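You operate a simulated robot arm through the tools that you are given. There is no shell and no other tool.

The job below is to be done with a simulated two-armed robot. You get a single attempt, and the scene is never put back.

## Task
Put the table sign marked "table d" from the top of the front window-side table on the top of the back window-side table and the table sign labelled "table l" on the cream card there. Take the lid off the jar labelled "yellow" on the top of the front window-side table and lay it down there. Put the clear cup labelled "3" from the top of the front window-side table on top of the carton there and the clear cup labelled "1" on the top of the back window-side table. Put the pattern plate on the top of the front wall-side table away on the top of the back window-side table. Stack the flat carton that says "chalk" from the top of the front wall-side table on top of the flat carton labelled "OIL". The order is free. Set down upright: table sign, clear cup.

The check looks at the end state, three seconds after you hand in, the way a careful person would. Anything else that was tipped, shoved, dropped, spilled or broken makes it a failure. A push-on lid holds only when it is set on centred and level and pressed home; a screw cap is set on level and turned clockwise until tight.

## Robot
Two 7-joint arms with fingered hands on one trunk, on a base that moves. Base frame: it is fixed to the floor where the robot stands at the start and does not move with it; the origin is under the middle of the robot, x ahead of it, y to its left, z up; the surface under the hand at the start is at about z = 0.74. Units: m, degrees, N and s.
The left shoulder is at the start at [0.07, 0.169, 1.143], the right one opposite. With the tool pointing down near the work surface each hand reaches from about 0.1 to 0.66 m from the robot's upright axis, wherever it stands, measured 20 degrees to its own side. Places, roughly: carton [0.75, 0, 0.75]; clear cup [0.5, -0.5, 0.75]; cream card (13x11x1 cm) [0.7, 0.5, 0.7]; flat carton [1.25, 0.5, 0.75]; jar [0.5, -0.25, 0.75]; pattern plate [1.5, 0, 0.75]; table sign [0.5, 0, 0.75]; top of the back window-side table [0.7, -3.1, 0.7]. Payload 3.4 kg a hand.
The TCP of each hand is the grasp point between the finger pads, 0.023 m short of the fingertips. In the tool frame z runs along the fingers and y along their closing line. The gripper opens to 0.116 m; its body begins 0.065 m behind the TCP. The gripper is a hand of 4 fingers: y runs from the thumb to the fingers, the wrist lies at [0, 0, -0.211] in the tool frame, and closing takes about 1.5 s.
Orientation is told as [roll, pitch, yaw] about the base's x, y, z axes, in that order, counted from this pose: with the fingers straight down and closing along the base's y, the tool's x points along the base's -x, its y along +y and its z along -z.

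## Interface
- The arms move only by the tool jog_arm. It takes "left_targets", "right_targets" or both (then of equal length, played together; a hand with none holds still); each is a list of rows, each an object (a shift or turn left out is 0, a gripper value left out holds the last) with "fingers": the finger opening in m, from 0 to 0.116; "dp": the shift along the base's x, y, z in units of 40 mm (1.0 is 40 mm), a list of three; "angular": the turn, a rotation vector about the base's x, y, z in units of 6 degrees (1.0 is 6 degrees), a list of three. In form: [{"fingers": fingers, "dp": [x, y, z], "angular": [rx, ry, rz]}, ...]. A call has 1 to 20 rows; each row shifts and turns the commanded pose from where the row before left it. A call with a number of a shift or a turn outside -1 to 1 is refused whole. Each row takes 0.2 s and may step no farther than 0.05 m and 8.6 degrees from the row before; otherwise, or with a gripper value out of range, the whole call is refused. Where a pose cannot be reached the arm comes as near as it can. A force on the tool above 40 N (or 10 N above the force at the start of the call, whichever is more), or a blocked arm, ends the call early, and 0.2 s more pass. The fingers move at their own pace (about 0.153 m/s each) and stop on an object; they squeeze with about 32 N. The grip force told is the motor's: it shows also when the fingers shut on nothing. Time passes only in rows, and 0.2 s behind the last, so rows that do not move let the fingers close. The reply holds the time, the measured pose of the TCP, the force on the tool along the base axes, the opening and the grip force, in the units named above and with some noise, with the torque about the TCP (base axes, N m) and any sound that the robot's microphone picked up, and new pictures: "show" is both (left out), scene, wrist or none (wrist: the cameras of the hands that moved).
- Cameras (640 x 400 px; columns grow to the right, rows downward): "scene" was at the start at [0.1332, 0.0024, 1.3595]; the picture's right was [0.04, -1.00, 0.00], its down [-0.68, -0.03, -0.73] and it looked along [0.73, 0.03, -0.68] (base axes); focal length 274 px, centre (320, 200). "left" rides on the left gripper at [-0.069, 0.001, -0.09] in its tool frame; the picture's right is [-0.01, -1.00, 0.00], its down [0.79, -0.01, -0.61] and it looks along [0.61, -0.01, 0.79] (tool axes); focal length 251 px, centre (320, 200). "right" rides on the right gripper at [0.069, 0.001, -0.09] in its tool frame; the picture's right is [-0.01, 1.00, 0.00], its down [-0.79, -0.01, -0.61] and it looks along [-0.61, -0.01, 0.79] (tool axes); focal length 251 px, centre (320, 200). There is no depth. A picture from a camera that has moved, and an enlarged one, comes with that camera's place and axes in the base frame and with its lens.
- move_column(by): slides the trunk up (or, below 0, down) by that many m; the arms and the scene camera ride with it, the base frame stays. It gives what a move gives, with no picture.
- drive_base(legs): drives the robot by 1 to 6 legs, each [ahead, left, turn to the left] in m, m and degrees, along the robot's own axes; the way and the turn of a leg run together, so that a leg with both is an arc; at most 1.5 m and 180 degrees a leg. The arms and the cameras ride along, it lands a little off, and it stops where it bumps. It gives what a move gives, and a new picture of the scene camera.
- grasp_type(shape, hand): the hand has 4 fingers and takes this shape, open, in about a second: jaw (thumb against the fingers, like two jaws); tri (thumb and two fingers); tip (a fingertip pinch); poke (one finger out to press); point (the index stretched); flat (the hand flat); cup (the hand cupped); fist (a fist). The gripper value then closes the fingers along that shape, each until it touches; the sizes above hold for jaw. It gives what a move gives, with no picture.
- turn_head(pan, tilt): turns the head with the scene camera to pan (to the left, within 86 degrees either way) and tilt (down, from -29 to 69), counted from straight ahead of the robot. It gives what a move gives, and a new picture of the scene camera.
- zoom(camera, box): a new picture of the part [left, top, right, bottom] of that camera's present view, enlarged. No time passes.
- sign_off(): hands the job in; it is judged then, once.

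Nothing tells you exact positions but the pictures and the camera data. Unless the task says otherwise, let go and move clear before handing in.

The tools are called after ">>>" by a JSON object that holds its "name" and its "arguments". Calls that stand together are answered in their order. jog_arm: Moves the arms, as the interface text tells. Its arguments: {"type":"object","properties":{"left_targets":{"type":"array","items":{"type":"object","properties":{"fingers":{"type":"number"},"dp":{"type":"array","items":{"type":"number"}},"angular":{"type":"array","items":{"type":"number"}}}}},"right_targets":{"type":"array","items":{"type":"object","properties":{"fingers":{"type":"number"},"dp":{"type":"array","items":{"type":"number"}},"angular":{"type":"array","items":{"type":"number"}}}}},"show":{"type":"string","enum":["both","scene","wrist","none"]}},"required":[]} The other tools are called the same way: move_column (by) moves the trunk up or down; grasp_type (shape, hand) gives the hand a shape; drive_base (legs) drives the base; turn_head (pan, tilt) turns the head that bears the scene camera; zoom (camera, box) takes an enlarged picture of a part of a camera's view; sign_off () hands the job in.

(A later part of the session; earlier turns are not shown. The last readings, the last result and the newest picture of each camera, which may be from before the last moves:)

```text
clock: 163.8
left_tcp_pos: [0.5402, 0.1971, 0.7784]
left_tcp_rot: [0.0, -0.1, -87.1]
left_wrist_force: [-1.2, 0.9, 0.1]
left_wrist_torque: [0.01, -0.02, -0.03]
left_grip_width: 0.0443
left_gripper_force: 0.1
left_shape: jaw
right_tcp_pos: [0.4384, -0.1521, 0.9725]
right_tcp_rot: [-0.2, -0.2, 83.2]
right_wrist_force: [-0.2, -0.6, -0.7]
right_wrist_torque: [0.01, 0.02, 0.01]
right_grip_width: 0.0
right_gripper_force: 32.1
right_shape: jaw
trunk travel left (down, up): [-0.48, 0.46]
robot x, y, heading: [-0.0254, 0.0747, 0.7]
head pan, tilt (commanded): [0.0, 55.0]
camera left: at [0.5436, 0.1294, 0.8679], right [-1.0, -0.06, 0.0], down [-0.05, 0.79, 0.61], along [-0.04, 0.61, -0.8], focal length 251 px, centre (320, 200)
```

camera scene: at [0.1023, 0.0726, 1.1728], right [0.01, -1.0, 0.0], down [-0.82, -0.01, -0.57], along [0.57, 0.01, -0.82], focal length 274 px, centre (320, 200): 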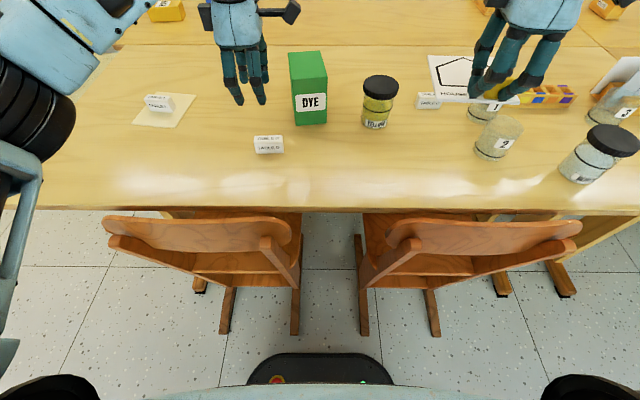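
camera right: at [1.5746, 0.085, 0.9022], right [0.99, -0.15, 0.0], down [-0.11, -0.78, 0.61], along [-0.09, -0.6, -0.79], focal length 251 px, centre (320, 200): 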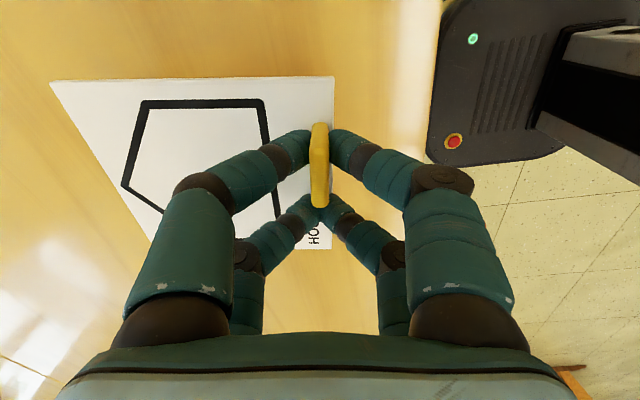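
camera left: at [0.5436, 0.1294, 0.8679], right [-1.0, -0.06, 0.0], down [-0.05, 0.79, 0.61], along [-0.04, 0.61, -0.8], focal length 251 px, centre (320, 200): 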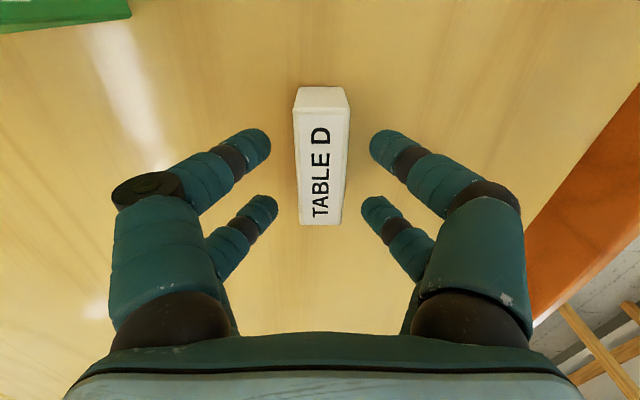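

>>> {"name": "jog_arm", "arguments": {"left_targets": [{"dp": [0, -0.1, -0.19]}, {"fingers": 0.0}, {"dp": [0, 0, 0]}, {"dp": [0, 0, 0]}, {"dp": [0, 0, 0]}, {"dp": [0, 0, 0.3]}, {"dp": [0, 0, 0.7]}, {"dp": [0, 0, 0.9]}, {"dp": [0, 0, 0.9]}, {"dp": [-0.3, 0, 0.9]}, {"dp": [-0.6, 0, 0.9]}, {"dp": [-0.6, 0.3, 0.5]}], "show": "both"}}

```text
clock: 166.4
left_tcp_pos: [0.4773, 0.205, 0.9764]
left_tcp_rot: [0.0, 0.0, -87.0]
left_wrist_force: [-0.9, -0.1, -0.8]
left_wrist_torque: [0.01, 0.01, 0.01]
left_grip_width: 0.0162
left_gripper_force: 31.7
left_shape: jaw
right_tcp_pos: [0.4368, -0.1501, 0.9721]
right_tcp_rot: [-0.3, -0.1, 83.2]
right_wrist_force: [-0.3, -0.3, -0.3]
right_wrist_torque: [-0.01, 0.0, -0.03]
right_grip_width: 0.0001
right_gripper_force: 32.0
right_shape: jaw
trunk travel left (down, up): [-0.48, 0.46]
robot x, y, heading: [-0.0185, 0.0724, 0.6]
head pan, tilt (commanded): [0.0, 55.0]
camera scene: at [0.1013, 0.0735, 1.1729], right [0.01, -1.0, 0.0], down [-0.82, -0.01, -0.57], along [0.57, 0.01, -0.82], focal length 274 px, centre (320, 200)
camera left: at [0.4809, 0.1359, 1.065], right [-1.0, -0.06, 0.0], down [-0.05, 0.79, 0.61], along [-0.04, 0.6, -0.8], focal length 251 px, centre (320, 200)
```

scene: 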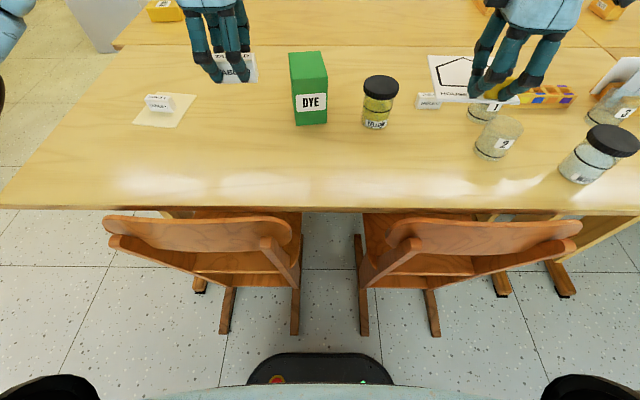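
left: 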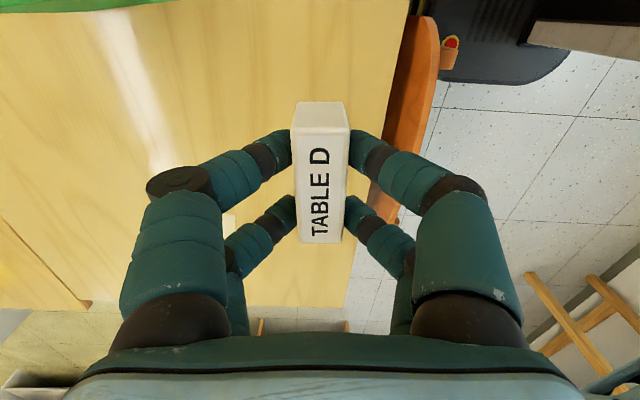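

TABLE D is held. I'll raise the trunk for clearance and look down the aisle before driving to the back table.

>>> {"name": "move_column", "arguments": {"by": 0.2}}

>>> {"name": "turn_head", "arguments": {"pan": -75, "tilt": 25}}

```text
clock: 168.6
left_tcp_pos: [0.4779, 0.2031, 1.1747]
left_tcp_rot: [0.0, 0.1, -87.1]
left_wrist_force: [0.1, 0.5, -0.2]
left_wrist_torque: [-0.01, -0.01, 0.0]
left_grip_width: 0.0162
left_gripper_force: 32.2
left_shape: jaw
right_tcp_pos: [0.4375, -0.1514, 1.1729]
right_tcp_rot: [-0.2, -0.2, 83.2]
right_wrist_force: [0.1, -0.5, 0.0]
right_wrist_torque: [-0.03, 0.02, -0.03]
right_grip_width: 0.0
right_gripper_force: 32.2
right_shape: jaw
trunk travel left (down, up): [-0.68, 0.26]
robot x, y, heading: [-0.0223, 0.0693, 0.5]
head pan, tilt (commanded): [0.0, 55.0]
```

```text
clock: 170.1
left_tcp_pos: [0.4785, 0.2026, 1.1752]
left_tcp_rot: [0.0, 0.1, -87.1]
left_wrist_force: [0.1, -0.4, -0.2]
left_wrist_torque: [0.0, -0.04, 0.06]
left_grip_width: 0.016
left_gripper_force: 32.2
left_shape: jaw
right_tcp_pos: [0.439, -0.1511, 1.1716]
right_tcp_rot: [-0.1, -0.2, 83.1]
right_wrist_force: [0.2, 0.4, 0.0]
right_wrist_torque: [0.0, 0.04, -0.03]
right_grip_width: 0.0002
right_gripper_force: 31.7
right_shape: jaw
trunk travel left (down, up): [-0.68, 0.26]
robot x, y, heading: [-0.0158, 0.0725, 0.6]
head pan, tilt (commanded): [-75.0, 25.0]
camera scene: at [0.0551, -0.0167, 1.4168], right [-0.96, -0.27, 0.0], down [-0.11, 0.41, -0.91], along [0.24, -0.87, -0.42], focal length 274 px, centre (320, 200)
```

scene: 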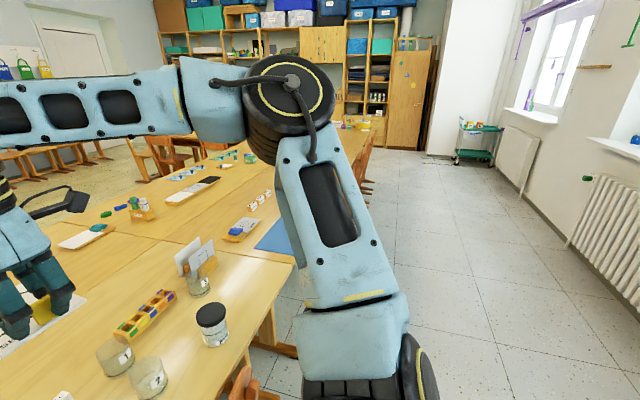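

The aisle is clear. Driving partway with a bit more distance from the tables, then I'll look again.

>>> {"name": "drive_base", "arguments": {"legs": [[-0.15, 0, -0.5], [0, -1.4, 0]]}}

>>> {"name": "turn_head", "arguments": {"pan": -50, "tilt": 30}}

```text
clock: 178.0
left_tcp_pos: [0.3174, -1.2272, 1.1741]
left_tcp_rot: [-0.1, 0.1, -89.4]
left_wrist_force: [0.4, -0.4, 0.1]
left_wrist_torque: [0.0, 0.06, 0.0]
left_grip_width: 0.0164
left_gripper_force: 32.2
left_shape: jaw
right_tcp_pos: [0.2648, -1.5799, 1.1722]
right_tcp_rot: [-0.3, -0.2, 80.8]
right_wrist_force: [-0.6, -0.3, 0.1]
right_wrist_torque: [0.0, 0.03, 0.01]
right_grip_width: 0.0001
right_gripper_force: 32.0
right_shape: jaw
trunk travel left (down, up): [-0.68, 0.26]
robot x, y, heading: [-0.1808, -1.34, -1.7]
head pan, tilt (commanded): [-75.0, 25.0]
camera scene: at [-0.1135, -1.431, 1.4169], right [-0.97, -0.23, 0.0], down [-0.1, 0.41, -0.91], along [0.21, -0.88, -0.42], focal length 274 px, centre (320, 200)
```

scene: 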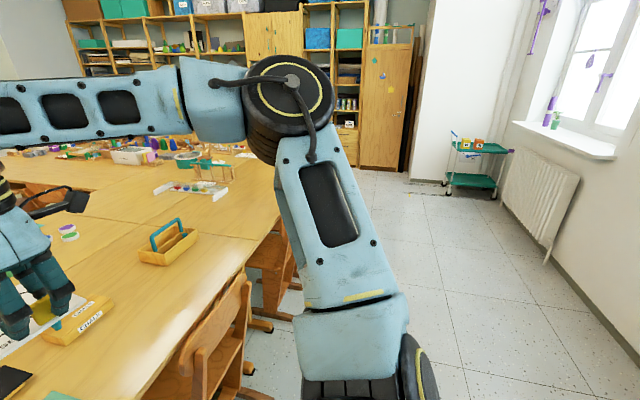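

```text
clock: 178.9
left_tcp_pos: [0.3176, -1.2277, 1.1753]
left_tcp_rot: [0.1, 0.0, -89.4]
left_wrist_force: [-0.1, 0.2, -0.2]
left_wrist_torque: [0.01, -0.02, 0.0]
left_grip_width: 0.0163
left_gripper_force: 32.5
left_shape: jaw
right_tcp_pos: [0.2642, -1.5807, 1.1713]
right_tcp_rot: [-0.2, -0.2, 80.9]
right_wrist_force: [0.2, 0.3, -0.3]
right_wrist_torque: [-0.02, 0.03, -0.01]
right_grip_width: 0.0
right_gripper_force: 31.8
right_shape: jaw
trunk travel left (down, up): [-0.68, 0.26]
robot x, y, heading: [-0.1842, -1.3401, -1.6]
head pan, tilt (commanded): [-50.0, 30.0]
camera scene: at [-0.0788, -1.4125, 1.4089], right [-0.78, -0.62, 0.0], down [-0.31, 0.39, -0.87], along [0.54, -0.68, -0.5], focal length 274 px, centre (320, 200)
```

scene: 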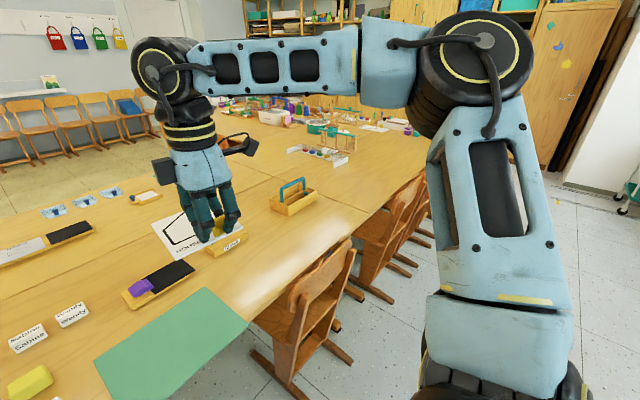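

>>> {"name": "drive_base", "arguments": {"legs": [[0, 0, 1.6], [0, -1.35, 0]]}}

>>> {"name": "turn_head", "arguments": {"pan": -30, "tilt": 40}}

```text
clock: 186.2
left_tcp_pos: [0.3089, -2.6071, 1.1748]
left_tcp_rot: [0.0, 0.1, -88.4]
left_wrist_force: [-0.5, 1.1, -0.2]
left_wrist_torque: [0.02, -0.02, 0.0]
left_grip_width: 0.016
left_gripper_force: 32.0
left_shape: jaw
right_tcp_pos: [0.2603, -2.9609, 1.1723]
right_tcp_rot: [-0.3, -0.1, 81.8]
right_wrist_force: [0.2, -0.6, 0.1]
right_wrist_torque: [-0.02, 0.02, -0.06]
right_grip_width: 0.0
right_gripper_force: 32.1
right_shape: jaw
trunk travel left (down, up): [-0.68, 0.26]
robot x, y, heading: [-0.191, -2.726, -0.7]
head pan, tilt (commanded): [-50.0, 30.0]
camera scene: at [-0.0856, -2.7984, 1.4089], right [-0.77, -0.63, 0.0], down [-0.32, 0.39, -0.87], along [0.55, -0.67, -0.5], focal length 274 px, centre (320, 200)
```

scene: 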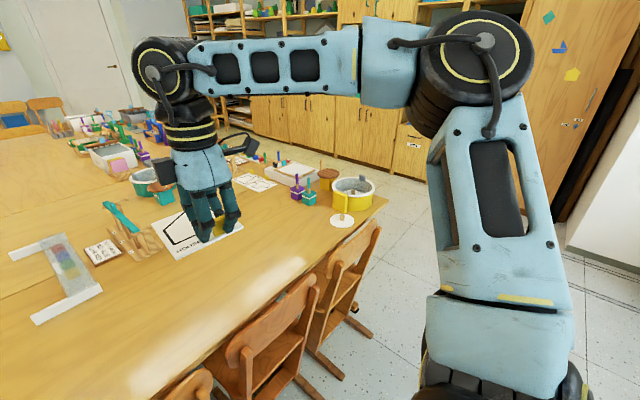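

```text
clock: 187.1
left_tcp_pos: [0.3099, -2.6083, 1.1753]
left_tcp_rot: [0.0, 0.0, -88.4]
left_wrist_force: [0.3, -0.3, -0.2]
left_wrist_torque: [-0.01, -0.02, -0.01]
left_grip_width: 0.0164
left_gripper_force: 31.8
left_shape: jaw
right_tcp_pos: [0.2601, -2.9607, 1.1726]
right_tcp_rot: [-0.2, -0.2, 81.9]
right_wrist_force: [0.1, 1.4, 0.2]
right_wrist_torque: [0.01, 0.08, -0.01]
right_grip_width: 0.0001
right_gripper_force: 31.6
right_shape: jaw
trunk travel left (down, up): [-0.68, 0.26]
robot x, y, heading: [-0.1917, -2.7286, -0.6]
head pan, tilt (commanded): [-30.0, 40.0]
camera scene: at [-0.0699, -2.7722, 1.3936], right [-0.51, -0.86, 0.0], down [-0.55, 0.33, -0.77], along [0.66, -0.39, -0.64], focal length 274 px, centre (320, 200)
```

scene: 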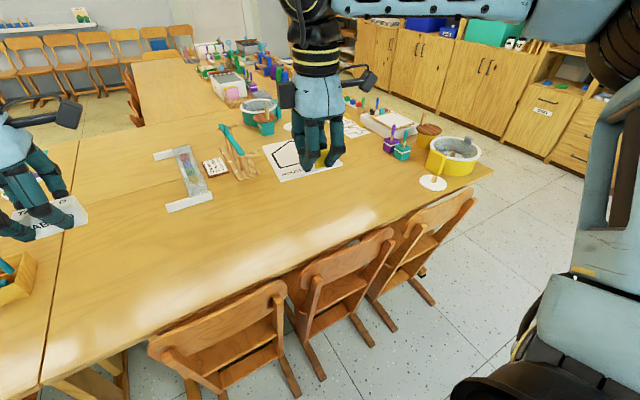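

The near half of the back table is free (x ≈ 0.4–0.8, y ≈ -2.4 to -3.4). I'll straighten up, move in to the usual distance behind the chairs, and set both things down there.

>>> {"name": "drive_base", "arguments": {"legs": [[0, 0, 0.7], [0.16, -0.1, 0]]}}

>>> {"name": "turn_head", "arguments": {"pan": 0, "tilt": 55}}

```text
clock: 188.9
left_tcp_pos: [0.4606, -2.7041, 1.1759]
left_tcp_rot: [0.1, -0.1, -87.9]
left_wrist_force: [-0.5, 0.1, 0.7]
left_wrist_torque: [-0.01, -0.01, -0.01]
left_grip_width: 0.0162
left_gripper_force: 31.9
left_shape: jaw
right_tcp_pos: [0.4154, -3.0581, 1.1735]
right_tcp_rot: [-0.4, -0.1, 82.3]
right_wrist_force: [-0.7, -0.3, 0.1]
right_wrist_torque: [0.02, 0.03, -0.02]
right_grip_width: 0.0001
right_gripper_force: 32.3
right_shape: jaw
trunk travel left (down, up): [-0.68, 0.26]
robot x, y, heading: [-0.0396, -2.8256, -0.1]
head pan, tilt (commanded): [-30.0, 40.0]
camera scene: at [0.0834, -2.8716, 1.3938], right [-0.5, -0.86, 0.0], down [-0.55, 0.32, -0.77], along [0.66, -0.39, -0.64], focal length 274 px, centre (320, 200)
```

scene: 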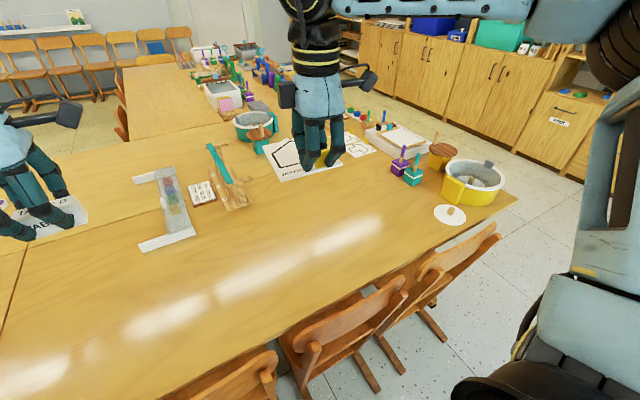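

```text
clock: 189.9
left_tcp_pos: [0.4617, -2.7048, 1.1748]
left_tcp_rot: [-0.1, 0.0, -87.9]
left_wrist_force: [-0.3, 0.0, -0.6]
left_wrist_torque: [0.01, 0.0, 0.03]
left_grip_width: 0.0163
left_gripper_force: 31.8
left_shape: jaw
right_tcp_pos: [0.4167, -3.0589, 1.1715]
right_tcp_rot: [-0.3, -0.1, 82.3]
right_wrist_force: [0.2, 0.1, -1.0]
right_wrist_torque: [0.0, 0.03, 0.01]
right_grip_width: 0.0
right_gripper_force: 32.0
right_shape: jaw
trunk travel left (down, up): [-0.68, 0.26]
robot x, y, heading: [-0.04, -2.8305, -0.4]
head pan, tilt (commanded): [0.0, 55.0]
camera scene: at [0.0834, -2.8301, 1.3729], right [0.0, -1.0, 0.0], down [-0.82, 0.0, -0.57], along [0.57, 0.0, -0.82], focal length 274 px, centre (320, 200)
```

scene: 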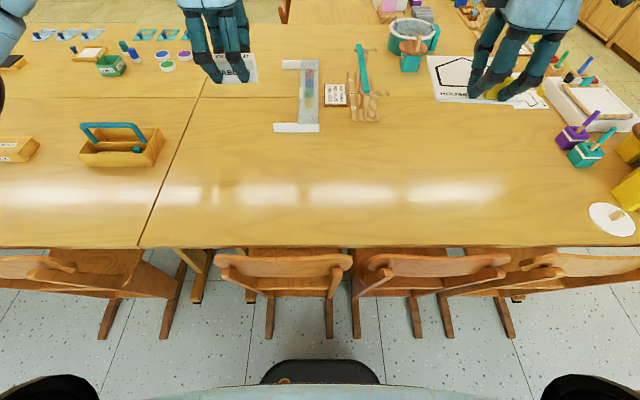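

The place is clear. Lowering the trunk and bringing TABLE D down on the left.

>>> {"name": "move_column", "arguments": {"by": -0.2}}

>>> {"name": "jog_arm", "arguments": {"left_targets": [{"dp": [0.2, 0, -0.8]}, {"dp": [0.2, 0, -0.8]}, {"dp": [0.2, 0, -0.8]}, {"dp": [0.2, 0, -0.8]}, {"dp": [0.1, 0, -0.8]}, {"dp": [0, 0, -0.6]}, {"dp": [0, 0, 0]}], "show": "both"}}

```text
clock: 192.0
left_tcp_pos: [0.461, -2.7051, 0.9751]
left_tcp_rot: [-0.1, 0.0, -87.9]
left_wrist_force: [0.5, 0.0, -0.4]
left_wrist_torque: [0.03, 0.02, 0.03]
left_grip_width: 0.0164
left_gripper_force: 31.9
left_shape: jaw
right_tcp_pos: [0.4171, -3.059, 0.9716]
right_tcp_rot: [-0.2, -0.2, 82.3]
right_wrist_force: [0.1, -0.2, -0.4]
right_wrist_torque: [0.0, 0.0, 0.0]
right_grip_width: 0.0
right_gripper_force: 32.0
right_shape: jaw
trunk travel left (down, up): [-0.48, 0.46]
robot x, y, heading: [-0.0384, -2.8293, 0.1]
head pan, tilt (commanded): [0.0, 55.0]
```

```text
clock: 193.6
left_tcp_pos: [0.4971, -2.7041, 0.7901]
left_tcp_rot: [0.0, 0.0, -87.9]
left_wrist_force: [0.2, -0.1, -0.8]
left_wrist_torque: [-0.02, 0.02, 0.01]
left_grip_width: 0.0164
left_gripper_force: 32.3
left_shape: jaw
right_tcp_pos: [0.4165, -3.0584, 0.9732]
right_tcp_rot: [-0.1, -0.1, 82.3]
right_wrist_force: [-0.7, 0.1, -0.1]
right_wrist_torque: [0.03, 0.04, 0.02]
right_grip_width: 0.0002
right_gripper_force: 31.6
right_shape: jaw
trunk travel left (down, up): [-0.48, 0.46]
robot x, y, heading: [-0.0388, -2.8238, -0.5]
head pan, tilt (commanded): [0.0, 55.0]
camera scene: at [0.0836, -2.8303, 1.1729], right [0.0, -1.0, 0.0], down [-0.82, 0.0, -0.57], along [0.57, 0.0, -0.82], focal length 274 px, centre (320, 200)
camera left: at [0.4991, -2.7735, 0.8793], right [-1.0, -0.05, 0.0], down [-0.04, 0.79, 0.61], along [-0.03, 0.61, -0.8], focal length 251 px, centre (320, 200)
```

scene: 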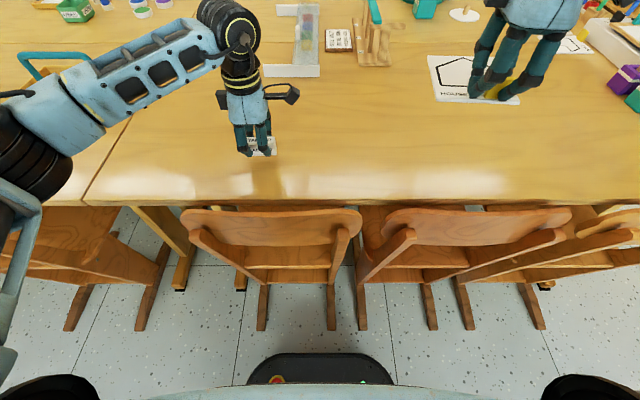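
left: 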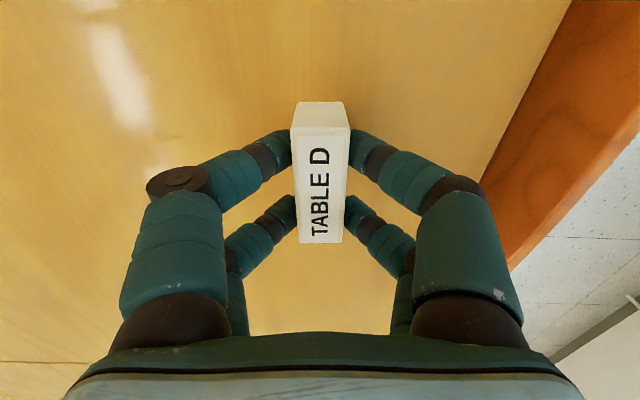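

>>> {"name": "jog_arm", "arguments": {"left_targets": [{"dp": [0, 0, -0.2]}, {"dp": [0, 0, -0.15]}, {"dp": [0, 0, 0]}], "show": "none"}}

>>> {"name": "jog_arm", "arguments": {"left_targets": [{"dp": [0, 0, -0.06]}, {"dp": [0, 0, 0]}], "show": "none"}}

>>> {"name": "jog_arm", "arguments": {"left_targets": [{"dp": [0, 0, -0.06]}, {"dp": [0, 0, 0]}], "show": "none"}}

```text
clock: 194.4
left_tcp_pos: [0.4973, -2.7051, 0.7768]
left_tcp_rot: [0.0, 0.0, -87.8]
left_wrist_force: [0.0, 0.4, -0.2]
left_wrist_torque: [0.03, 0.02, 0.01]
left_grip_width: 0.0162
left_gripper_force: 31.4
left_shape: jaw
right_tcp_pos: [0.4175, -3.0595, 0.9713]
right_tcp_rot: [-0.2, -0.1, 82.3]
right_wrist_force: [-0.2, 0.0, 0.0]
right_wrist_torque: [0.01, 0.02, -0.03]
right_grip_width: 0.0002
right_gripper_force: 32.3
right_shape: jaw
trunk travel left (down, up): [-0.48, 0.46]
robot x, y, heading: [-0.0409, -2.8262, 0.0]
head pan, tilt (commanded): [0.0, 55.0]
```

```text
clock: 195.0
left_tcp_pos: [0.499, -2.7059, 0.7738]
left_tcp_rot: [0.0, 0.0, -87.9]
left_wrist_force: [0.1, -0.3, -0.4]
left_wrist_torque: [0.01, -0.02, -0.02]
left_grip_width: 0.0163
left_gripper_force: 32.1
left_shape: jaw
right_tcp_pos: [0.4156, -3.0584, 0.9719]
right_tcp_rot: [-0.2, -0.2, 82.3]
right_wrist_force: [0.2, 0.4, -0.4]
right_wrist_torque: [0.05, 0.05, -0.01]
right_grip_width: 0.0003
right_gripper_force: 32.4
right_shape: jaw
trunk travel left (down, up): [-0.48, 0.46]
robot x, y, heading: [-0.04, -2.8325, -0.1]
head pan, tilt (commanded): [0.0, 55.0]
```

```text
clock: 195.6
left_tcp_pos: [0.4976, -2.7059, 0.7713]
left_tcp_rot: [-0.1, 0.0, -87.9]
left_wrist_force: [0.4, 0.3, -1.2]
left_wrist_torque: [-0.01, 0.0, -0.05]
left_grip_width: 0.0163
left_gripper_force: 31.8
left_shape: jaw
right_tcp_pos: [0.4169, -3.058, 0.9738]
right_tcp_rot: [-0.2, -0.1, 82.3]
right_wrist_force: [-0.5, -0.2, -0.7]
right_wrist_torque: [0.05, -0.02, 0.02]
right_grip_width: 0.0001
right_gripper_force: 32.1
right_shape: jaw
trunk travel left (down, up): [-0.48, 0.46]
robot x, y, heading: [-0.038, -2.8258, -0.2]
head pan, tilt (commanded): [0.0, 55.0]
```

>>> {"name": "jog_arm", "arguments": {"left_targets": [{"dp": [0, 0, -0.05]}, {"dp": [0, 0, 0]}], "show": "none"}}

>>> {"name": "jog_arm", "arguments": {"left_targets": [{"dp": [0, 0, -0.04]}, {"dp": [0, 0, 0]}], "show": "wrist"}}

```text
clock: 196.2
left_tcp_pos: [0.4967, -2.7063, 0.7712]
left_tcp_rot: [0.1, 0.1, -87.9]
left_wrist_force: [1.3, 0.4, 3.4]
left_wrist_torque: [0.02, -0.01, 0.0]
left_grip_width: 0.0162
left_gripper_force: 32.2
left_shape: jaw
right_tcp_pos: [0.4159, -3.0586, 0.9723]
right_tcp_rot: [-0.2, -0.1, 82.2]
right_wrist_force: [0.5, -1.1, -0.5]
right_wrist_torque: [-0.02, 0.02, 0.0]
right_grip_width: 0.0
right_gripper_force: 31.9
right_shape: jaw
trunk travel left (down, up): [-0.48, 0.46]
robot x, y, heading: [-0.037, -2.8261, -0.2]
head pan, tilt (commanded): [0.0, 55.0]
```

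```text
clock: 196.8
left_tcp_pos: [0.4971, -2.705, 0.7694]
left_tcp_rot: [0.1, 0.0, -88.0]
left_wrist_force: [3.0, -0.3, 11.6]
left_wrist_torque: [0.01, -0.07, 0.01]
left_grip_width: 0.0162
left_gripper_force: 31.6
left_shape: jaw
right_tcp_pos: [0.4145, -3.0585, 0.972]
right_tcp_rot: [-0.3, -0.3, 82.2]
right_wrist_force: [-0.3, 0.3, 0.3]
right_wrist_torque: [0.02, 0.05, 0.01]
right_grip_width: 0.0
right_gripper_force: 32.0
right_shape: jaw
trunk travel left (down, up): [-0.48, 0.46]
robot x, y, heading: [-0.0387, -2.8277, -0.4]
head pan, tilt (commanded): [0.0, 55.0]
camera left: at [0.4996, -2.7739, 0.8589], right [-1.0, -0.05, 0.0], down [-0.04, 0.79, 0.61], along [-0.03, 0.61, -0.8], focal length 251 px, centre (320, 200)
```

left: 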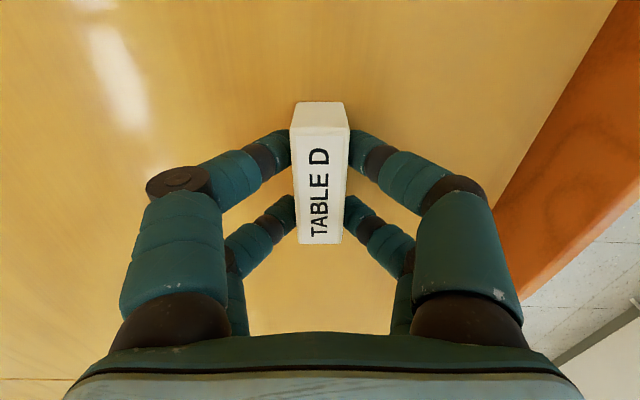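

TABLE D is on the table. Easing off, opening, and rising straight up.

>>> {"name": "jog_arm", "arguments": {"left_targets": [{"dp": [0, 0, 0.04]}, {"fingers": 0.045}, {"dp": [0, 0, 0]}, {"dp": [0, 0, 0]}, {"dp": [0, 0, 0.5]}, {"dp": [0, 0, 0.9]}, {"dp": [0, 0, 0.9]}, {"dp": [0, 0, 0.9]}, {"dp": [0, 0.3, 0.9]}], "show": "both"}}

```text
clock: 198.8
left_tcp_pos: [0.4985, -2.6917, 0.9361]
left_tcp_rot: [0.0, 0.1, -87.9]
left_wrist_force: [0.8, 0.2, 0.9]
left_wrist_torque: [0.0, -0.01, 0.01]
left_grip_width: 0.0447
left_gripper_force: 0.0
left_shape: jaw
right_tcp_pos: [0.4156, -3.0592, 0.9733]
right_tcp_rot: [-0.3, -0.2, 82.2]
right_wrist_force: [-0.2, -0.1, -0.3]
right_wrist_torque: [-0.01, -0.01, 0.0]
right_grip_width: 0.0002
right_gripper_force: 31.9
right_shape: jaw
trunk travel left (down, up): [-0.48, 0.46]
robot x, y, heading: [-0.0405, -2.8289, -0.2]
head pan, tilt (commanded): [0.0, 55.0]
camera scene: at [0.0831, -2.8299, 1.1729], right [0.0, -1.0, 0.0], down [-0.82, 0.0, -0.57], along [0.57, 0.0, -0.82], focal length 274 px, centre (320, 200)
camera left: at [0.5019, -2.7609, 1.0251], right [-1.0, -0.05, 0.0], down [-0.04, 0.79, 0.61], along [-0.03, 0.61, -0.8], focal length 251 px, centre (320, 200)
```

scene: 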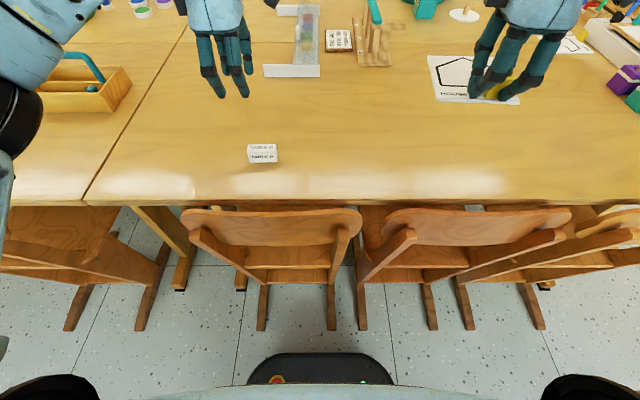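
left: 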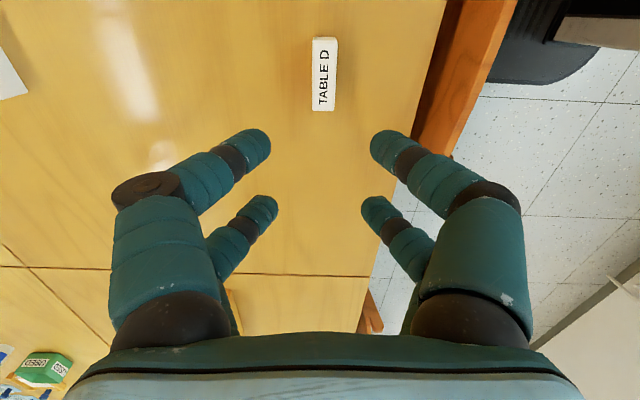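

TABLE D stands upright. Now lowering the plate on the right.

>>> {"name": "jog_arm", "arguments": {"right_targets": [{"dp": [0.3, 0, -0.8]}, {"dp": [0.3, 0, -0.8]}, {"dp": [0.3, 0, -0.8]}, {"dp": [0.3, 0, -0.8]}, {"dp": [0.1, 0, -0.8]}, {"dp": [0, 0, -0.5]}, {"dp": [0, 0, 0]}], "show": "both"}}

```text
clock: 200.4
left_tcp_pos: [0.5001, -2.6934, 0.935]
left_tcp_rot: [-0.1, 0.0, -88.0]
left_wrist_force: [0.1, -0.3, 0.0]
left_wrist_torque: [-0.03, -0.03, 0.01]
left_grip_width: 0.0446
left_gripper_force: 0.0
left_shape: jaw
right_tcp_pos: [0.4685, -3.0583, 0.7935]
right_tcp_rot: [-0.3, -0.2, 82.3]
right_wrist_force: [0.3, -0.1, 0.2]
right_wrist_torque: [0.02, 0.05, 0.0]
right_grip_width: 0.0
right_gripper_force: 32.5
right_shape: jaw
trunk travel left (down, up): [-0.48, 0.46]
robot x, y, heading: [-0.0399, -2.8305, -0.1]
head pan, tilt (commanded): [0.0, 55.0]
camera scene: at [0.0835, -2.8301, 1.1729], right [0.0, -1.0, 0.0], down [-0.82, 0.0, -0.57], along [0.57, 0.0, -0.82], focal length 274 px, centre (320, 200)
camera right: at [0.459, -3.126, 0.8833], right [-0.99, 0.14, 0.0], down [0.11, 0.79, 0.61], along [0.09, 0.6, -0.79], focal length 251 px, centre (320, 200)
```

scene: 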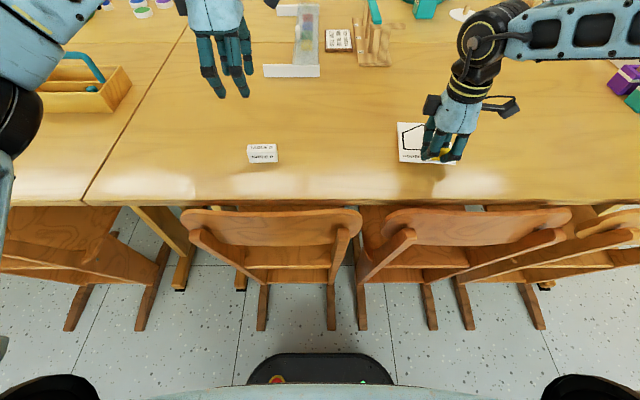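
right: 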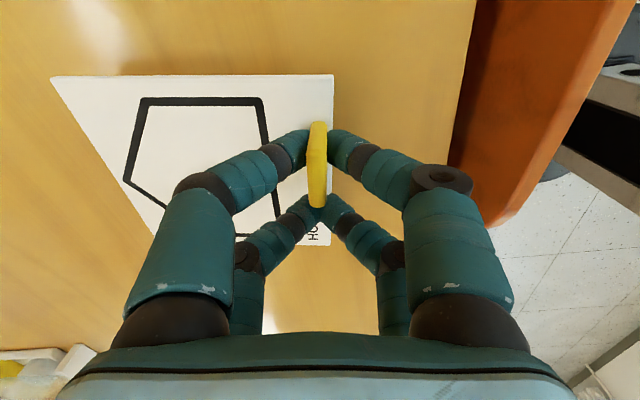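

>>> {"name": "jog_arm", "arguments": {"right_targets": [{"dp": [0, 0, -0.2]}, {"dp": [0, 0, -0.2]}, {"dp": [0, 0, 0]}], "show": "none"}}

>>> {"name": "jog_arm", "arguments": {"right_targets": [{"dp": [0, 0, -0.06]}, {"dp": [0, 0, 0]}], "show": "none"}}

>>> {"name": "jog_arm", "arguments": {"right_targets": [{"dp": [0, 0, -0.06]}, {"dp": [0, 0, 0]}], "show": "wrist"}}

```text
clock: 201.2
left_tcp_pos: [0.4995, -2.692, 0.9359]
left_tcp_rot: [0.0, 0.0, -87.9]
left_wrist_force: [-0.8, 0.3, -0.4]
left_wrist_torque: [0.0, 0.01, 0.0]
left_grip_width: 0.0447
left_gripper_force: 0.0
left_shape: jaw
right_tcp_pos: [0.4681, -3.0574, 0.777]
right_tcp_rot: [-0.3, -0.3, 82.3]
right_wrist_force: [1.1, 0.0, -0.2]
right_wrist_torque: [0.02, 0.02, 0.01]
right_grip_width: 0.0001
right_gripper_force: 32.0
right_shape: jaw
trunk travel left (down, up): [-0.48, 0.46]
robot x, y, heading: [-0.038, -2.8288, -0.2]
head pan, tilt (commanded): [0.0, 55.0]
```

```text
clock: 201.8
left_tcp_pos: [0.4992, -2.6941, 0.9357]
left_tcp_rot: [0.1, 0.0, -87.9]
left_wrist_force: [0.5, -0.5, -0.5]
left_wrist_torque: [-0.04, -0.02, 0.02]
left_grip_width: 0.0443
left_gripper_force: 0.0
left_shape: jaw
right_tcp_pos: [0.469, -3.0588, 0.774]
right_tcp_rot: [-0.4, -0.1, 82.4]
right_wrist_force: [-0.2, 0.7, -0.6]
right_wrist_torque: [0.01, -0.05, -0.03]
right_grip_width: 0.0
right_gripper_force: 31.7
right_shape: jaw
trunk travel left (down, up): [-0.48, 0.46]
robot x, y, heading: [-0.0412, -2.8291, 0.0]
head pan, tilt (commanded): [0.0, 55.0]
```

```text
clock: 202.4
left_tcp_pos: [0.4997, -2.6947, 0.9343]
left_tcp_rot: [0.0, 0.0, -88.0]
left_wrist_force: [0.3, 0.0, -0.4]
left_wrist_torque: [0.0, -0.01, 0.03]
left_grip_width: 0.0445
left_gripper_force: 0.0
left_shape: jaw
right_tcp_pos: [0.4687, -3.0587, 0.7711]
right_tcp_rot: [-0.2, -0.2, 82.3]
right_wrist_force: [0.3, 0.1, 0.6]
right_wrist_torque: [0.02, -0.07, 0.0]
right_grip_width: 0.0
right_gripper_force: 32.2
right_shape: jaw
trunk travel left (down, up): [-0.48, 0.46]
robot x, y, heading: [-0.037, -2.8284, -0.2]
head pan, tilt (commanded): [0.0, 55.0]
camera right: at [0.4586, -3.1265, 0.8606], right [-0.99, 0.14, 0.0], down [0.11, 0.79, 0.61], along [0.09, 0.6, -0.79], focal length 251 px, centre (320, 200)
```

right: 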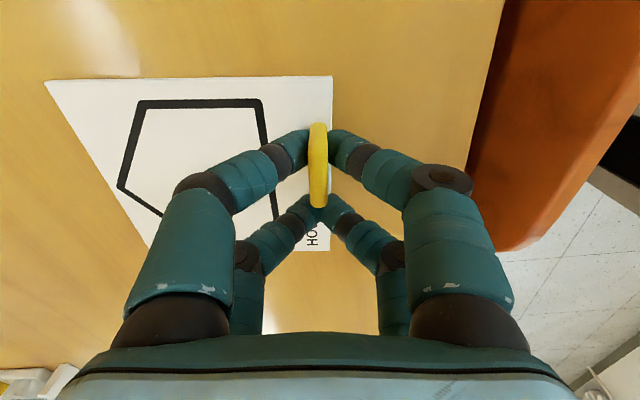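

>>> {"name": "jog_arm", "arguments": {"right_targets": [{"dp": [0, 0, -0.04]}, {"dp": [0, 0, 0]}], "show": "none"}}

>>> {"name": "jog_arm", "arguments": {"right_targets": [{"fingers": 0.03}, {"dp": [0, 0, 0]}, {"dp": [0, 0, 0], "fingers": 0.05}, {"dp": [0, 0, 0]}, {"dp": [0, 0, 0.5]}, {"dp": [0, 0, 0.9]}, {"dp": [0, 0, 0.9]}, {"dp": [0, 0, 0.9]}, {"dp": [0, 0, 0.9]}], "show": "both"}}

```text
clock: 203.0
left_tcp_pos: [0.4995, -2.6937, 0.9351]
left_tcp_rot: [0.1, 0.0, -87.9]
left_wrist_force: [-0.3, 0.4, 0.0]
left_wrist_torque: [-0.01, 0.01, -0.02]
left_grip_width: 0.0447
left_gripper_force: 0.1
left_shape: jaw
right_tcp_pos: [0.4665, -3.0588, 0.7704]
right_tcp_rot: [-0.4, -0.2, 82.3]
right_wrist_force: [1.8, -1.9, 6.9]
right_wrist_torque: [-0.12, -0.07, 0.01]
right_grip_width: 0.0
right_gripper_force: 32.1
right_shape: jaw
trunk travel left (down, up): [-0.48, 0.46]
robot x, y, heading: [-0.0407, -2.83, -0.1]
head pan, tilt (commanded): [0.0, 55.0]
```

```text
clock: 205.0
left_tcp_pos: [0.5004, -2.6927, 0.9346]
left_tcp_rot: [0.0, 0.1, -87.9]
left_wrist_force: [0.6, -0.3, -0.5]
left_wrist_torque: [-0.02, 0.0, -0.01]
left_grip_width: 0.0445
left_gripper_force: 0.1
left_shape: jaw
right_tcp_pos: [0.4688, -3.0594, 0.9333]
right_tcp_rot: [-0.3, -0.1, 82.2]
right_wrist_force: [-0.9, -1.0, 0.1]
right_wrist_torque: [0.02, 0.03, 0.0]
right_grip_width: 0.0496
right_gripper_force: 0.0
right_shape: jaw
trunk travel left (down, up): [-0.48, 0.46]
robot x, y, heading: [-0.037, -2.8288, -0.3]
head pan, tilt (commanded): [0.0, 55.0]
camera scene: at [0.0832, -2.83, 1.1729], right [0.0, -1.0, 0.0], down [-0.82, 0.0, -0.57], along [0.57, 0.0, -0.82], focal length 274 px, centre (320, 200)
camera right: at [0.4588, -3.1263, 1.0234], right [-0.99, 0.14, 0.0], down [0.11, 0.79, 0.61], along [0.09, 0.6, -0.79], focal length 251 px, centre (320, 200)
```

scene: 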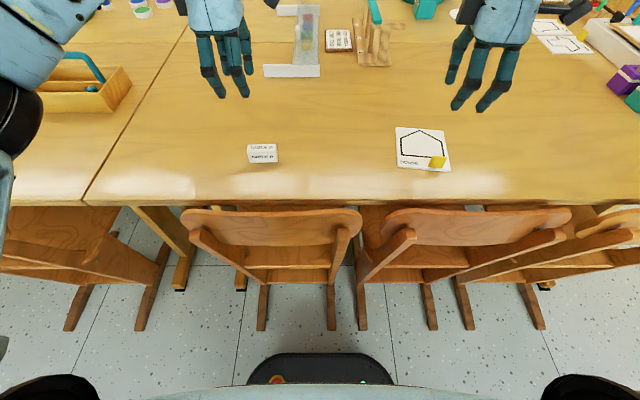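
right: 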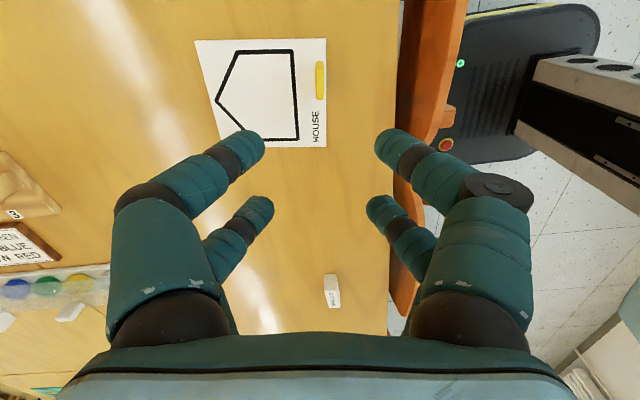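

Both are placed well. Now back to the front table for the jar and cups: raise the trunk, back off, and drive to stand before the yellow jar.

>>> {"name": "move_column", "arguments": {"by": 0.1}}

>>> {"name": "drive_base", "arguments": {"legs": [[-0.12, 0, 0], [0, 1.3, 0], [0, 1.3, 0]]}}

```text
clock: 206.4
left_tcp_pos: [0.5001, -2.6937, 1.0356]
left_tcp_rot: [0.0, 0.0, -88.0]
left_wrist_force: [-0.7, -0.1, 0.4]
left_wrist_torque: [0.02, -0.01, -0.01]
left_grip_width: 0.0445
left_gripper_force: 0.1
left_shape: jaw
right_tcp_pos: [0.4686, -3.0592, 1.0336]
right_tcp_rot: [-0.2, -0.2, 82.3]
right_wrist_force: [1.4, 0.1, -0.2]
right_wrist_torque: [0.01, 0.03, 0.02]
right_grip_width: 0.0497
right_gripper_force: 0.2
right_shape: jaw
trunk travel left (down, up): [-0.58, 0.36]
robot x, y, heading: [-0.0404, -2.828, -0.2]
head pan, tilt (commanded): [0.0, 55.0]
```

```text
clock: 219.9
left_tcp_pos: [0.3704, -0.0762, 1.0363]
left_tcp_rot: [-0.1, -0.1, -86.9]
left_wrist_force: [-0.3, 0.2, 0.1]
left_wrist_torque: [0.01, 0.03, 0.0]
left_grip_width: 0.0444
left_gripper_force: 0.1
left_shape: jaw
right_tcp_pos: [0.3455, -0.4423, 1.0332]
right_tcp_rot: [-0.2, -0.2, 83.2]
right_wrist_force: [0.4, 0.3, 0.3]
right_wrist_torque: [0.05, 0.01, 0.03]
right_grip_width: 0.0498
right_gripper_force: 0.1
right_shape: jaw
trunk travel left (down, up): [-0.58, 0.36]
robot x, y, heading: [-0.1647, -0.2202, 0.9]
head pan, tilt (commanded): [0.0, 55.0]
camera scene: at [-0.0434, -0.2196, 1.2729], right [0.01, -1.0, 0.0], down [-0.82, -0.01, -0.57], along [0.57, 0.01, -0.82], focal length 274 px, centre (320, 200)
```

scene: 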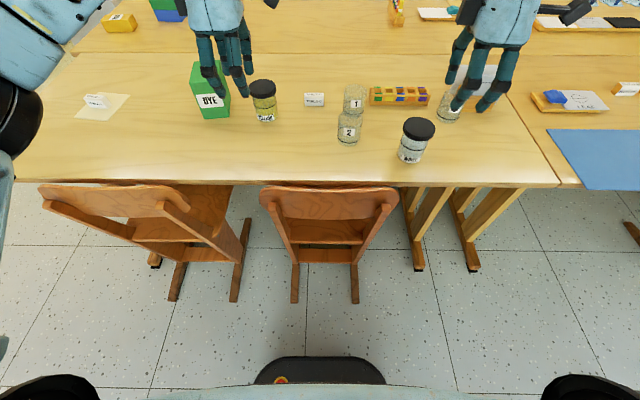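

>>> {"name": "drive_base", "arguments": {"legs": [[0, 0, -0.9], [0.175, 0, 0]]}}

>>> {"name": "zoom", "arguments": {"camera": "scene", "box": [180, 60, 340, 160]}}

```text
clock: 221.7
left_tcp_pos: [0.5484, -0.0851, 1.0362]
left_tcp_rot: [0.0, 0.0, -87.9]
left_wrist_force: [0.0, 0.3, 0.3]
left_wrist_torque: [-0.01, 0.01, 0.01]
left_grip_width: 0.0444
left_gripper_force: 0.1
left_shape: jaw
right_tcp_pos: [0.5171, -0.4509, 1.0342]
right_tcp_rot: [-0.3, -0.3, 82.3]
right_wrist_force: [0.2, -0.7, 0.4]
right_wrist_torque: [0.0, 0.0, 0.0]
right_grip_width: 0.0494
right_gripper_force: 0.0
right_shape: jaw
trunk travel left (down, up): [-0.58, 0.36]
robot x, y, heading: [0.0061, -0.2187, -0.4]
head pan, tilt (commanded): [0.0, 55.0]
camera scene: at [0.1314, -0.2221, 1.2729], right [0.0, -1.0, 0.0], down [-0.82, 0.0, -0.57], along [0.57, 0.0, -0.82], focal length 274 px, centre (320, 200)
```

scene: 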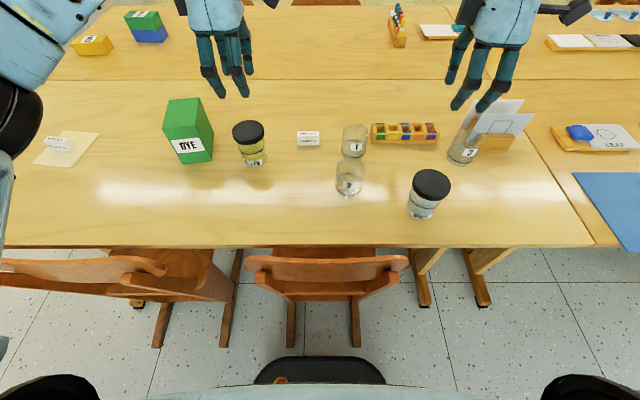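

```text
4.00 times, centred on (260, 110) of scene
camera zoom: at [0.1314, -0.2221, 1.2729], right [0.0, -1.0, 0.0], down [-0.82, 0.0, -0.57], along [0.57, 0.0, -0.82], focal length 1094 px, centre (560, 560)
```

zoom: 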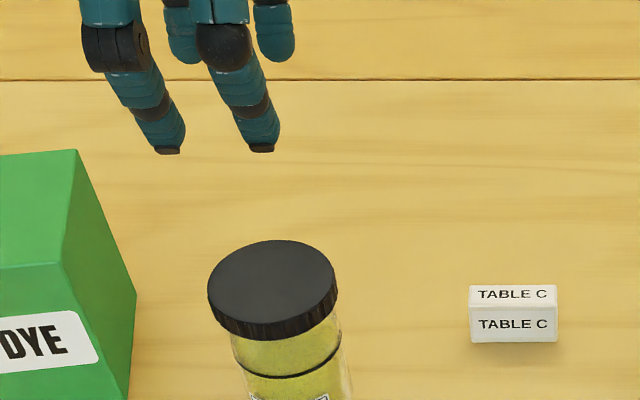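

The lid's centre is around [0.620, -0.057], top near z ≈ 0.846, diameter ≈ 7.4 cm. Bringing the left hand over it.

>>> {"name": "jog_arm", "arguments": {"left_targets": [{"dp": [0.224, 0.089, -0.2], "angular": [0, 0, 0.894], "fingers": 0.11}, {"dp": [0.224, 0.089, -0.2], "angular": [0, 0, 0.894]}, {"dp": [0.224, 0.089, -0.2], "angular": [0, 0, 0.894]}, {"dp": [0.224, 0.089, -0.2], "angular": [0, 0, 0.894]}, {"dp": [0.224, 0.089, -0.2], "angular": [0, 0, 0.894]}, {"dp": [0.224, 0.089, -0.2], "angular": [0, 0, 0.894]}, {"dp": [0.224, 0.089, -0.2], "angular": [0, 0, 0.894]}, {"dp": [0.224, 0.089, -0.2], "angular": [0, 0, 0.894]}], "show": "both"}}

```text
clock: 223.5
left_tcp_pos: [0.6206, -0.0577, 0.9698]
left_tcp_rot: [0.0, 0.0, -45.1]
left_wrist_force: [0.5, 0.7, -0.8]
left_wrist_torque: [-0.01, -0.01, -0.03]
left_grip_width: 0.1099
left_gripper_force: 0.0
left_shape: jaw
right_tcp_pos: [0.5153, -0.4514, 1.0333]
right_tcp_rot: [-0.1, -0.2, 82.3]
right_wrist_force: [0.5, 0.0, 0.7]
right_wrist_torque: [-0.01, 0.0, -0.01]
right_grip_width: 0.0496
right_gripper_force: 0.1
right_shape: jaw
trunk travel left (down, up): [-0.58, 0.36]
robot x, y, heading: [0.0067, -0.2225, -0.2]
head pan, tilt (commanded): [0.0, 55.0]
camera scene: at [0.132, -0.2223, 1.2728], right [0.0, -1.0, 0.0], down [-0.82, 0.0, -0.57], along [0.57, 0.0, -0.82], focal length 274 px, centre (320, 200)
camera left: at [0.6698, -0.1055, 1.0596], right [-0.7, -0.71, 0.0], down [-0.57, 0.56, 0.61], along [-0.43, 0.42, -0.79], focal length 251 px, centre (320, 200)
```

scene: 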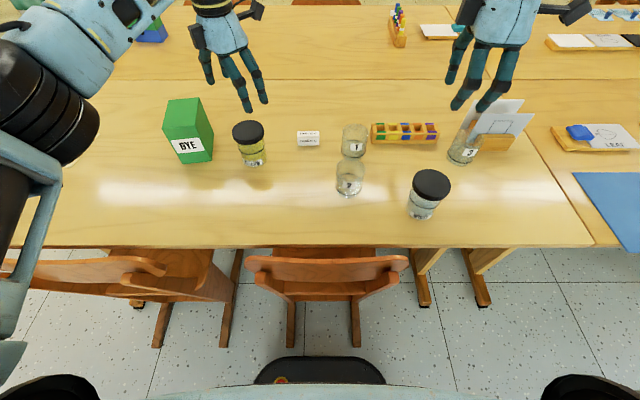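
left: 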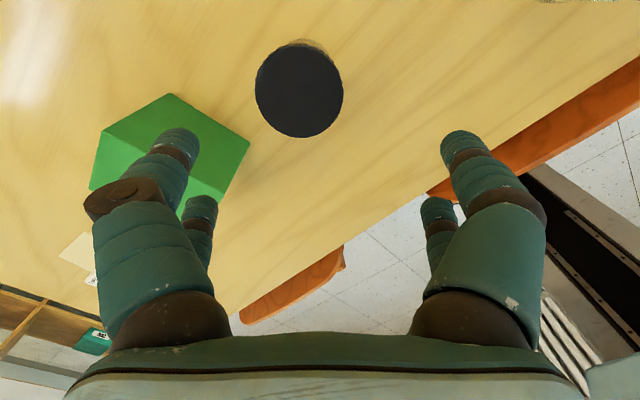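

The wrist view puts the lid nearer [0.640, -0.050] with its top at z ≈ 0.823. Correcting and going lower to re-measure.

>>> {"name": "jog_arm", "arguments": {"left_targets": [{"dp": [0.244, 0.096, -0.8]}, {"dp": [0.244, 0.096, -0.8]}, {"dp": [0, 0, 0]}], "show": "both"}}

```text
clock: 224.3
left_tcp_pos: [0.6417, -0.0478, 0.9059]
left_tcp_rot: [0.1, -0.1, -45.0]
left_wrist_force: [-1.0, -0.2, 0.6]
left_wrist_torque: [-0.05, -0.04, 0.04]
left_grip_width: 0.1096
left_gripper_force: 0.0
left_shape: jaw
right_tcp_pos: [0.5168, -0.4506, 1.034]
right_tcp_rot: [-0.3, -0.3, 82.3]
right_wrist_force: [-0.4, 0.1, -0.1]
right_wrist_torque: [0.02, 0.03, 0.02]
right_grip_width: 0.0495
right_gripper_force: 0.1
right_shape: jaw
trunk travel left (down, up): [-0.58, 0.36]
robot x, y, heading: [0.0079, -0.2162, -0.2]
head pan, tilt (commanded): [0.0, 55.0]
camera scene: at [0.1312, -0.2221, 1.2729], right [0.0, -1.0, 0.0], down [-0.82, 0.0, -0.57], along [0.57, 0.0, -0.82], focal length 274 px, centre (320, 200)
camera left: at [0.6888, -0.0963, 0.9956], right [-0.7, -0.71, 0.0], down [-0.57, 0.56, 0.61], along [-0.43, 0.43, -0.8], focal length 251 px, centre (320, 200)
```

scene: 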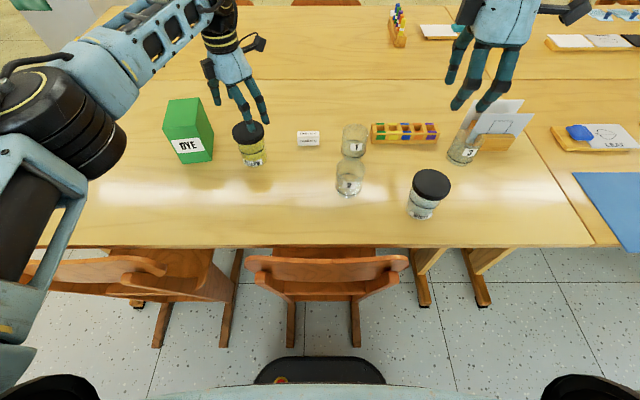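
left: 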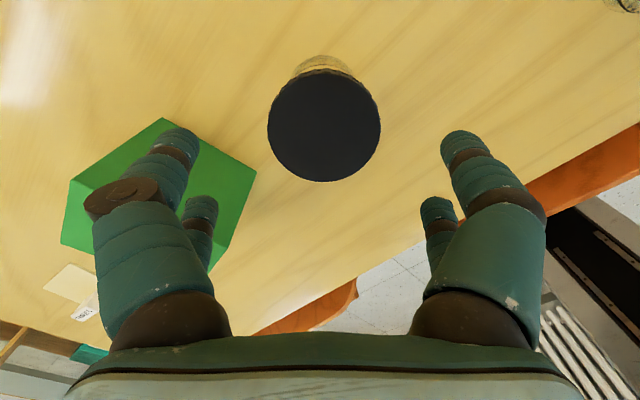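

Triangulating gives lid centre [0.640, -0.050], top z ≈ 0.818. Lowering to grip the lid only.

>>> {"name": "jog_arm", "arguments": {"left_targets": [{"dp": [-0.03, -0.05, -0.8]}, {"dp": [0, 0, -0.8]}, {"dp": [0, 0, -0.45]}, {"dp": [0, 0, 0]}], "show": "both"}}

>>> {"name": "zoom", "arguments": {"camera": "scene", "box": [180, 60, 340, 180]}}

```text
clock: 225.3
left_tcp_pos: [0.6399, -0.0496, 0.825]
left_tcp_rot: [-0.1, 0.0, -45.0]
left_wrist_force: [-0.3, 0.1, 0.5]
left_wrist_torque: [0.01, -0.01, -0.02]
left_grip_width: 0.1097
left_gripper_force: 0.1
left_shape: jaw
right_tcp_pos: [0.5159, -0.4512, 1.0343]
right_tcp_rot: [-0.3, -0.2, 82.3]
right_wrist_force: [0.1, 0.3, 0.1]
right_wrist_torque: [0.06, -0.02, 0.0]
right_grip_width: 0.0496
right_gripper_force: 0.0
right_shape: jaw
trunk travel left (down, up): [-0.58, 0.36]
robot x, y, heading: [0.009, -0.2222, -0.1]
head pan, tilt (commanded): [0.0, 55.0]
camera scene: at [0.1316, -0.2221, 1.2729], right [0.0, -1.0, 0.0], down [-0.82, 0.0, -0.57], along [0.57, 0.0, -0.82], focal length 274 px, centre (320, 200)
camera left: at [0.6883, -0.0982, 0.9146], right [-0.7, -0.71, 0.0], down [-0.57, 0.56, 0.61], along [-0.43, 0.43, -0.8], focal length 251 px, centre (320, 200)
```

scene: 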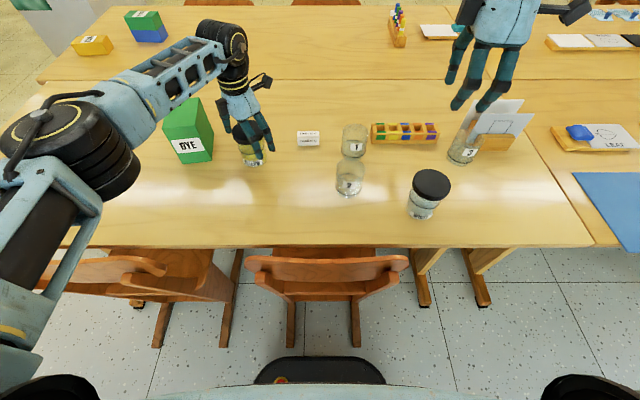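
left: 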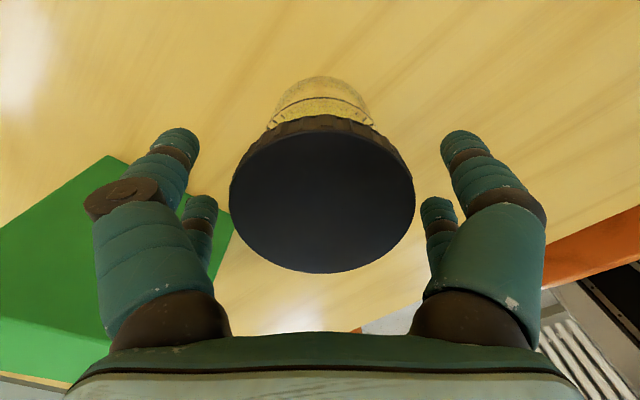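

```text
3.33 times, centred on (260, 120) of scene
camera zoom: at [0.1316, -0.2221, 1.2729], right [0.0, -1.0, 0.0], down [-0.82, 0.0, -0.57], along [0.57, 0.0, -0.82], focal length 912 px, centre (520, 467)
```

zoom: 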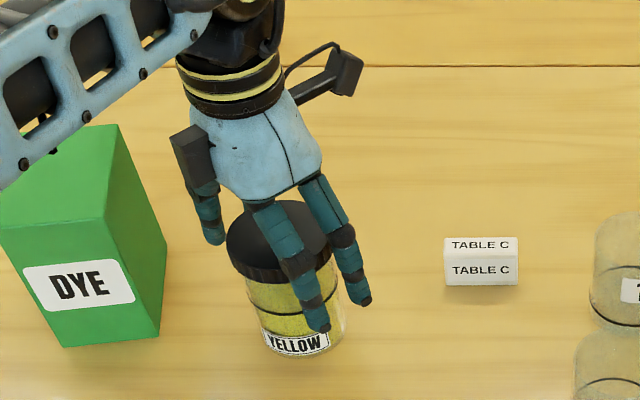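

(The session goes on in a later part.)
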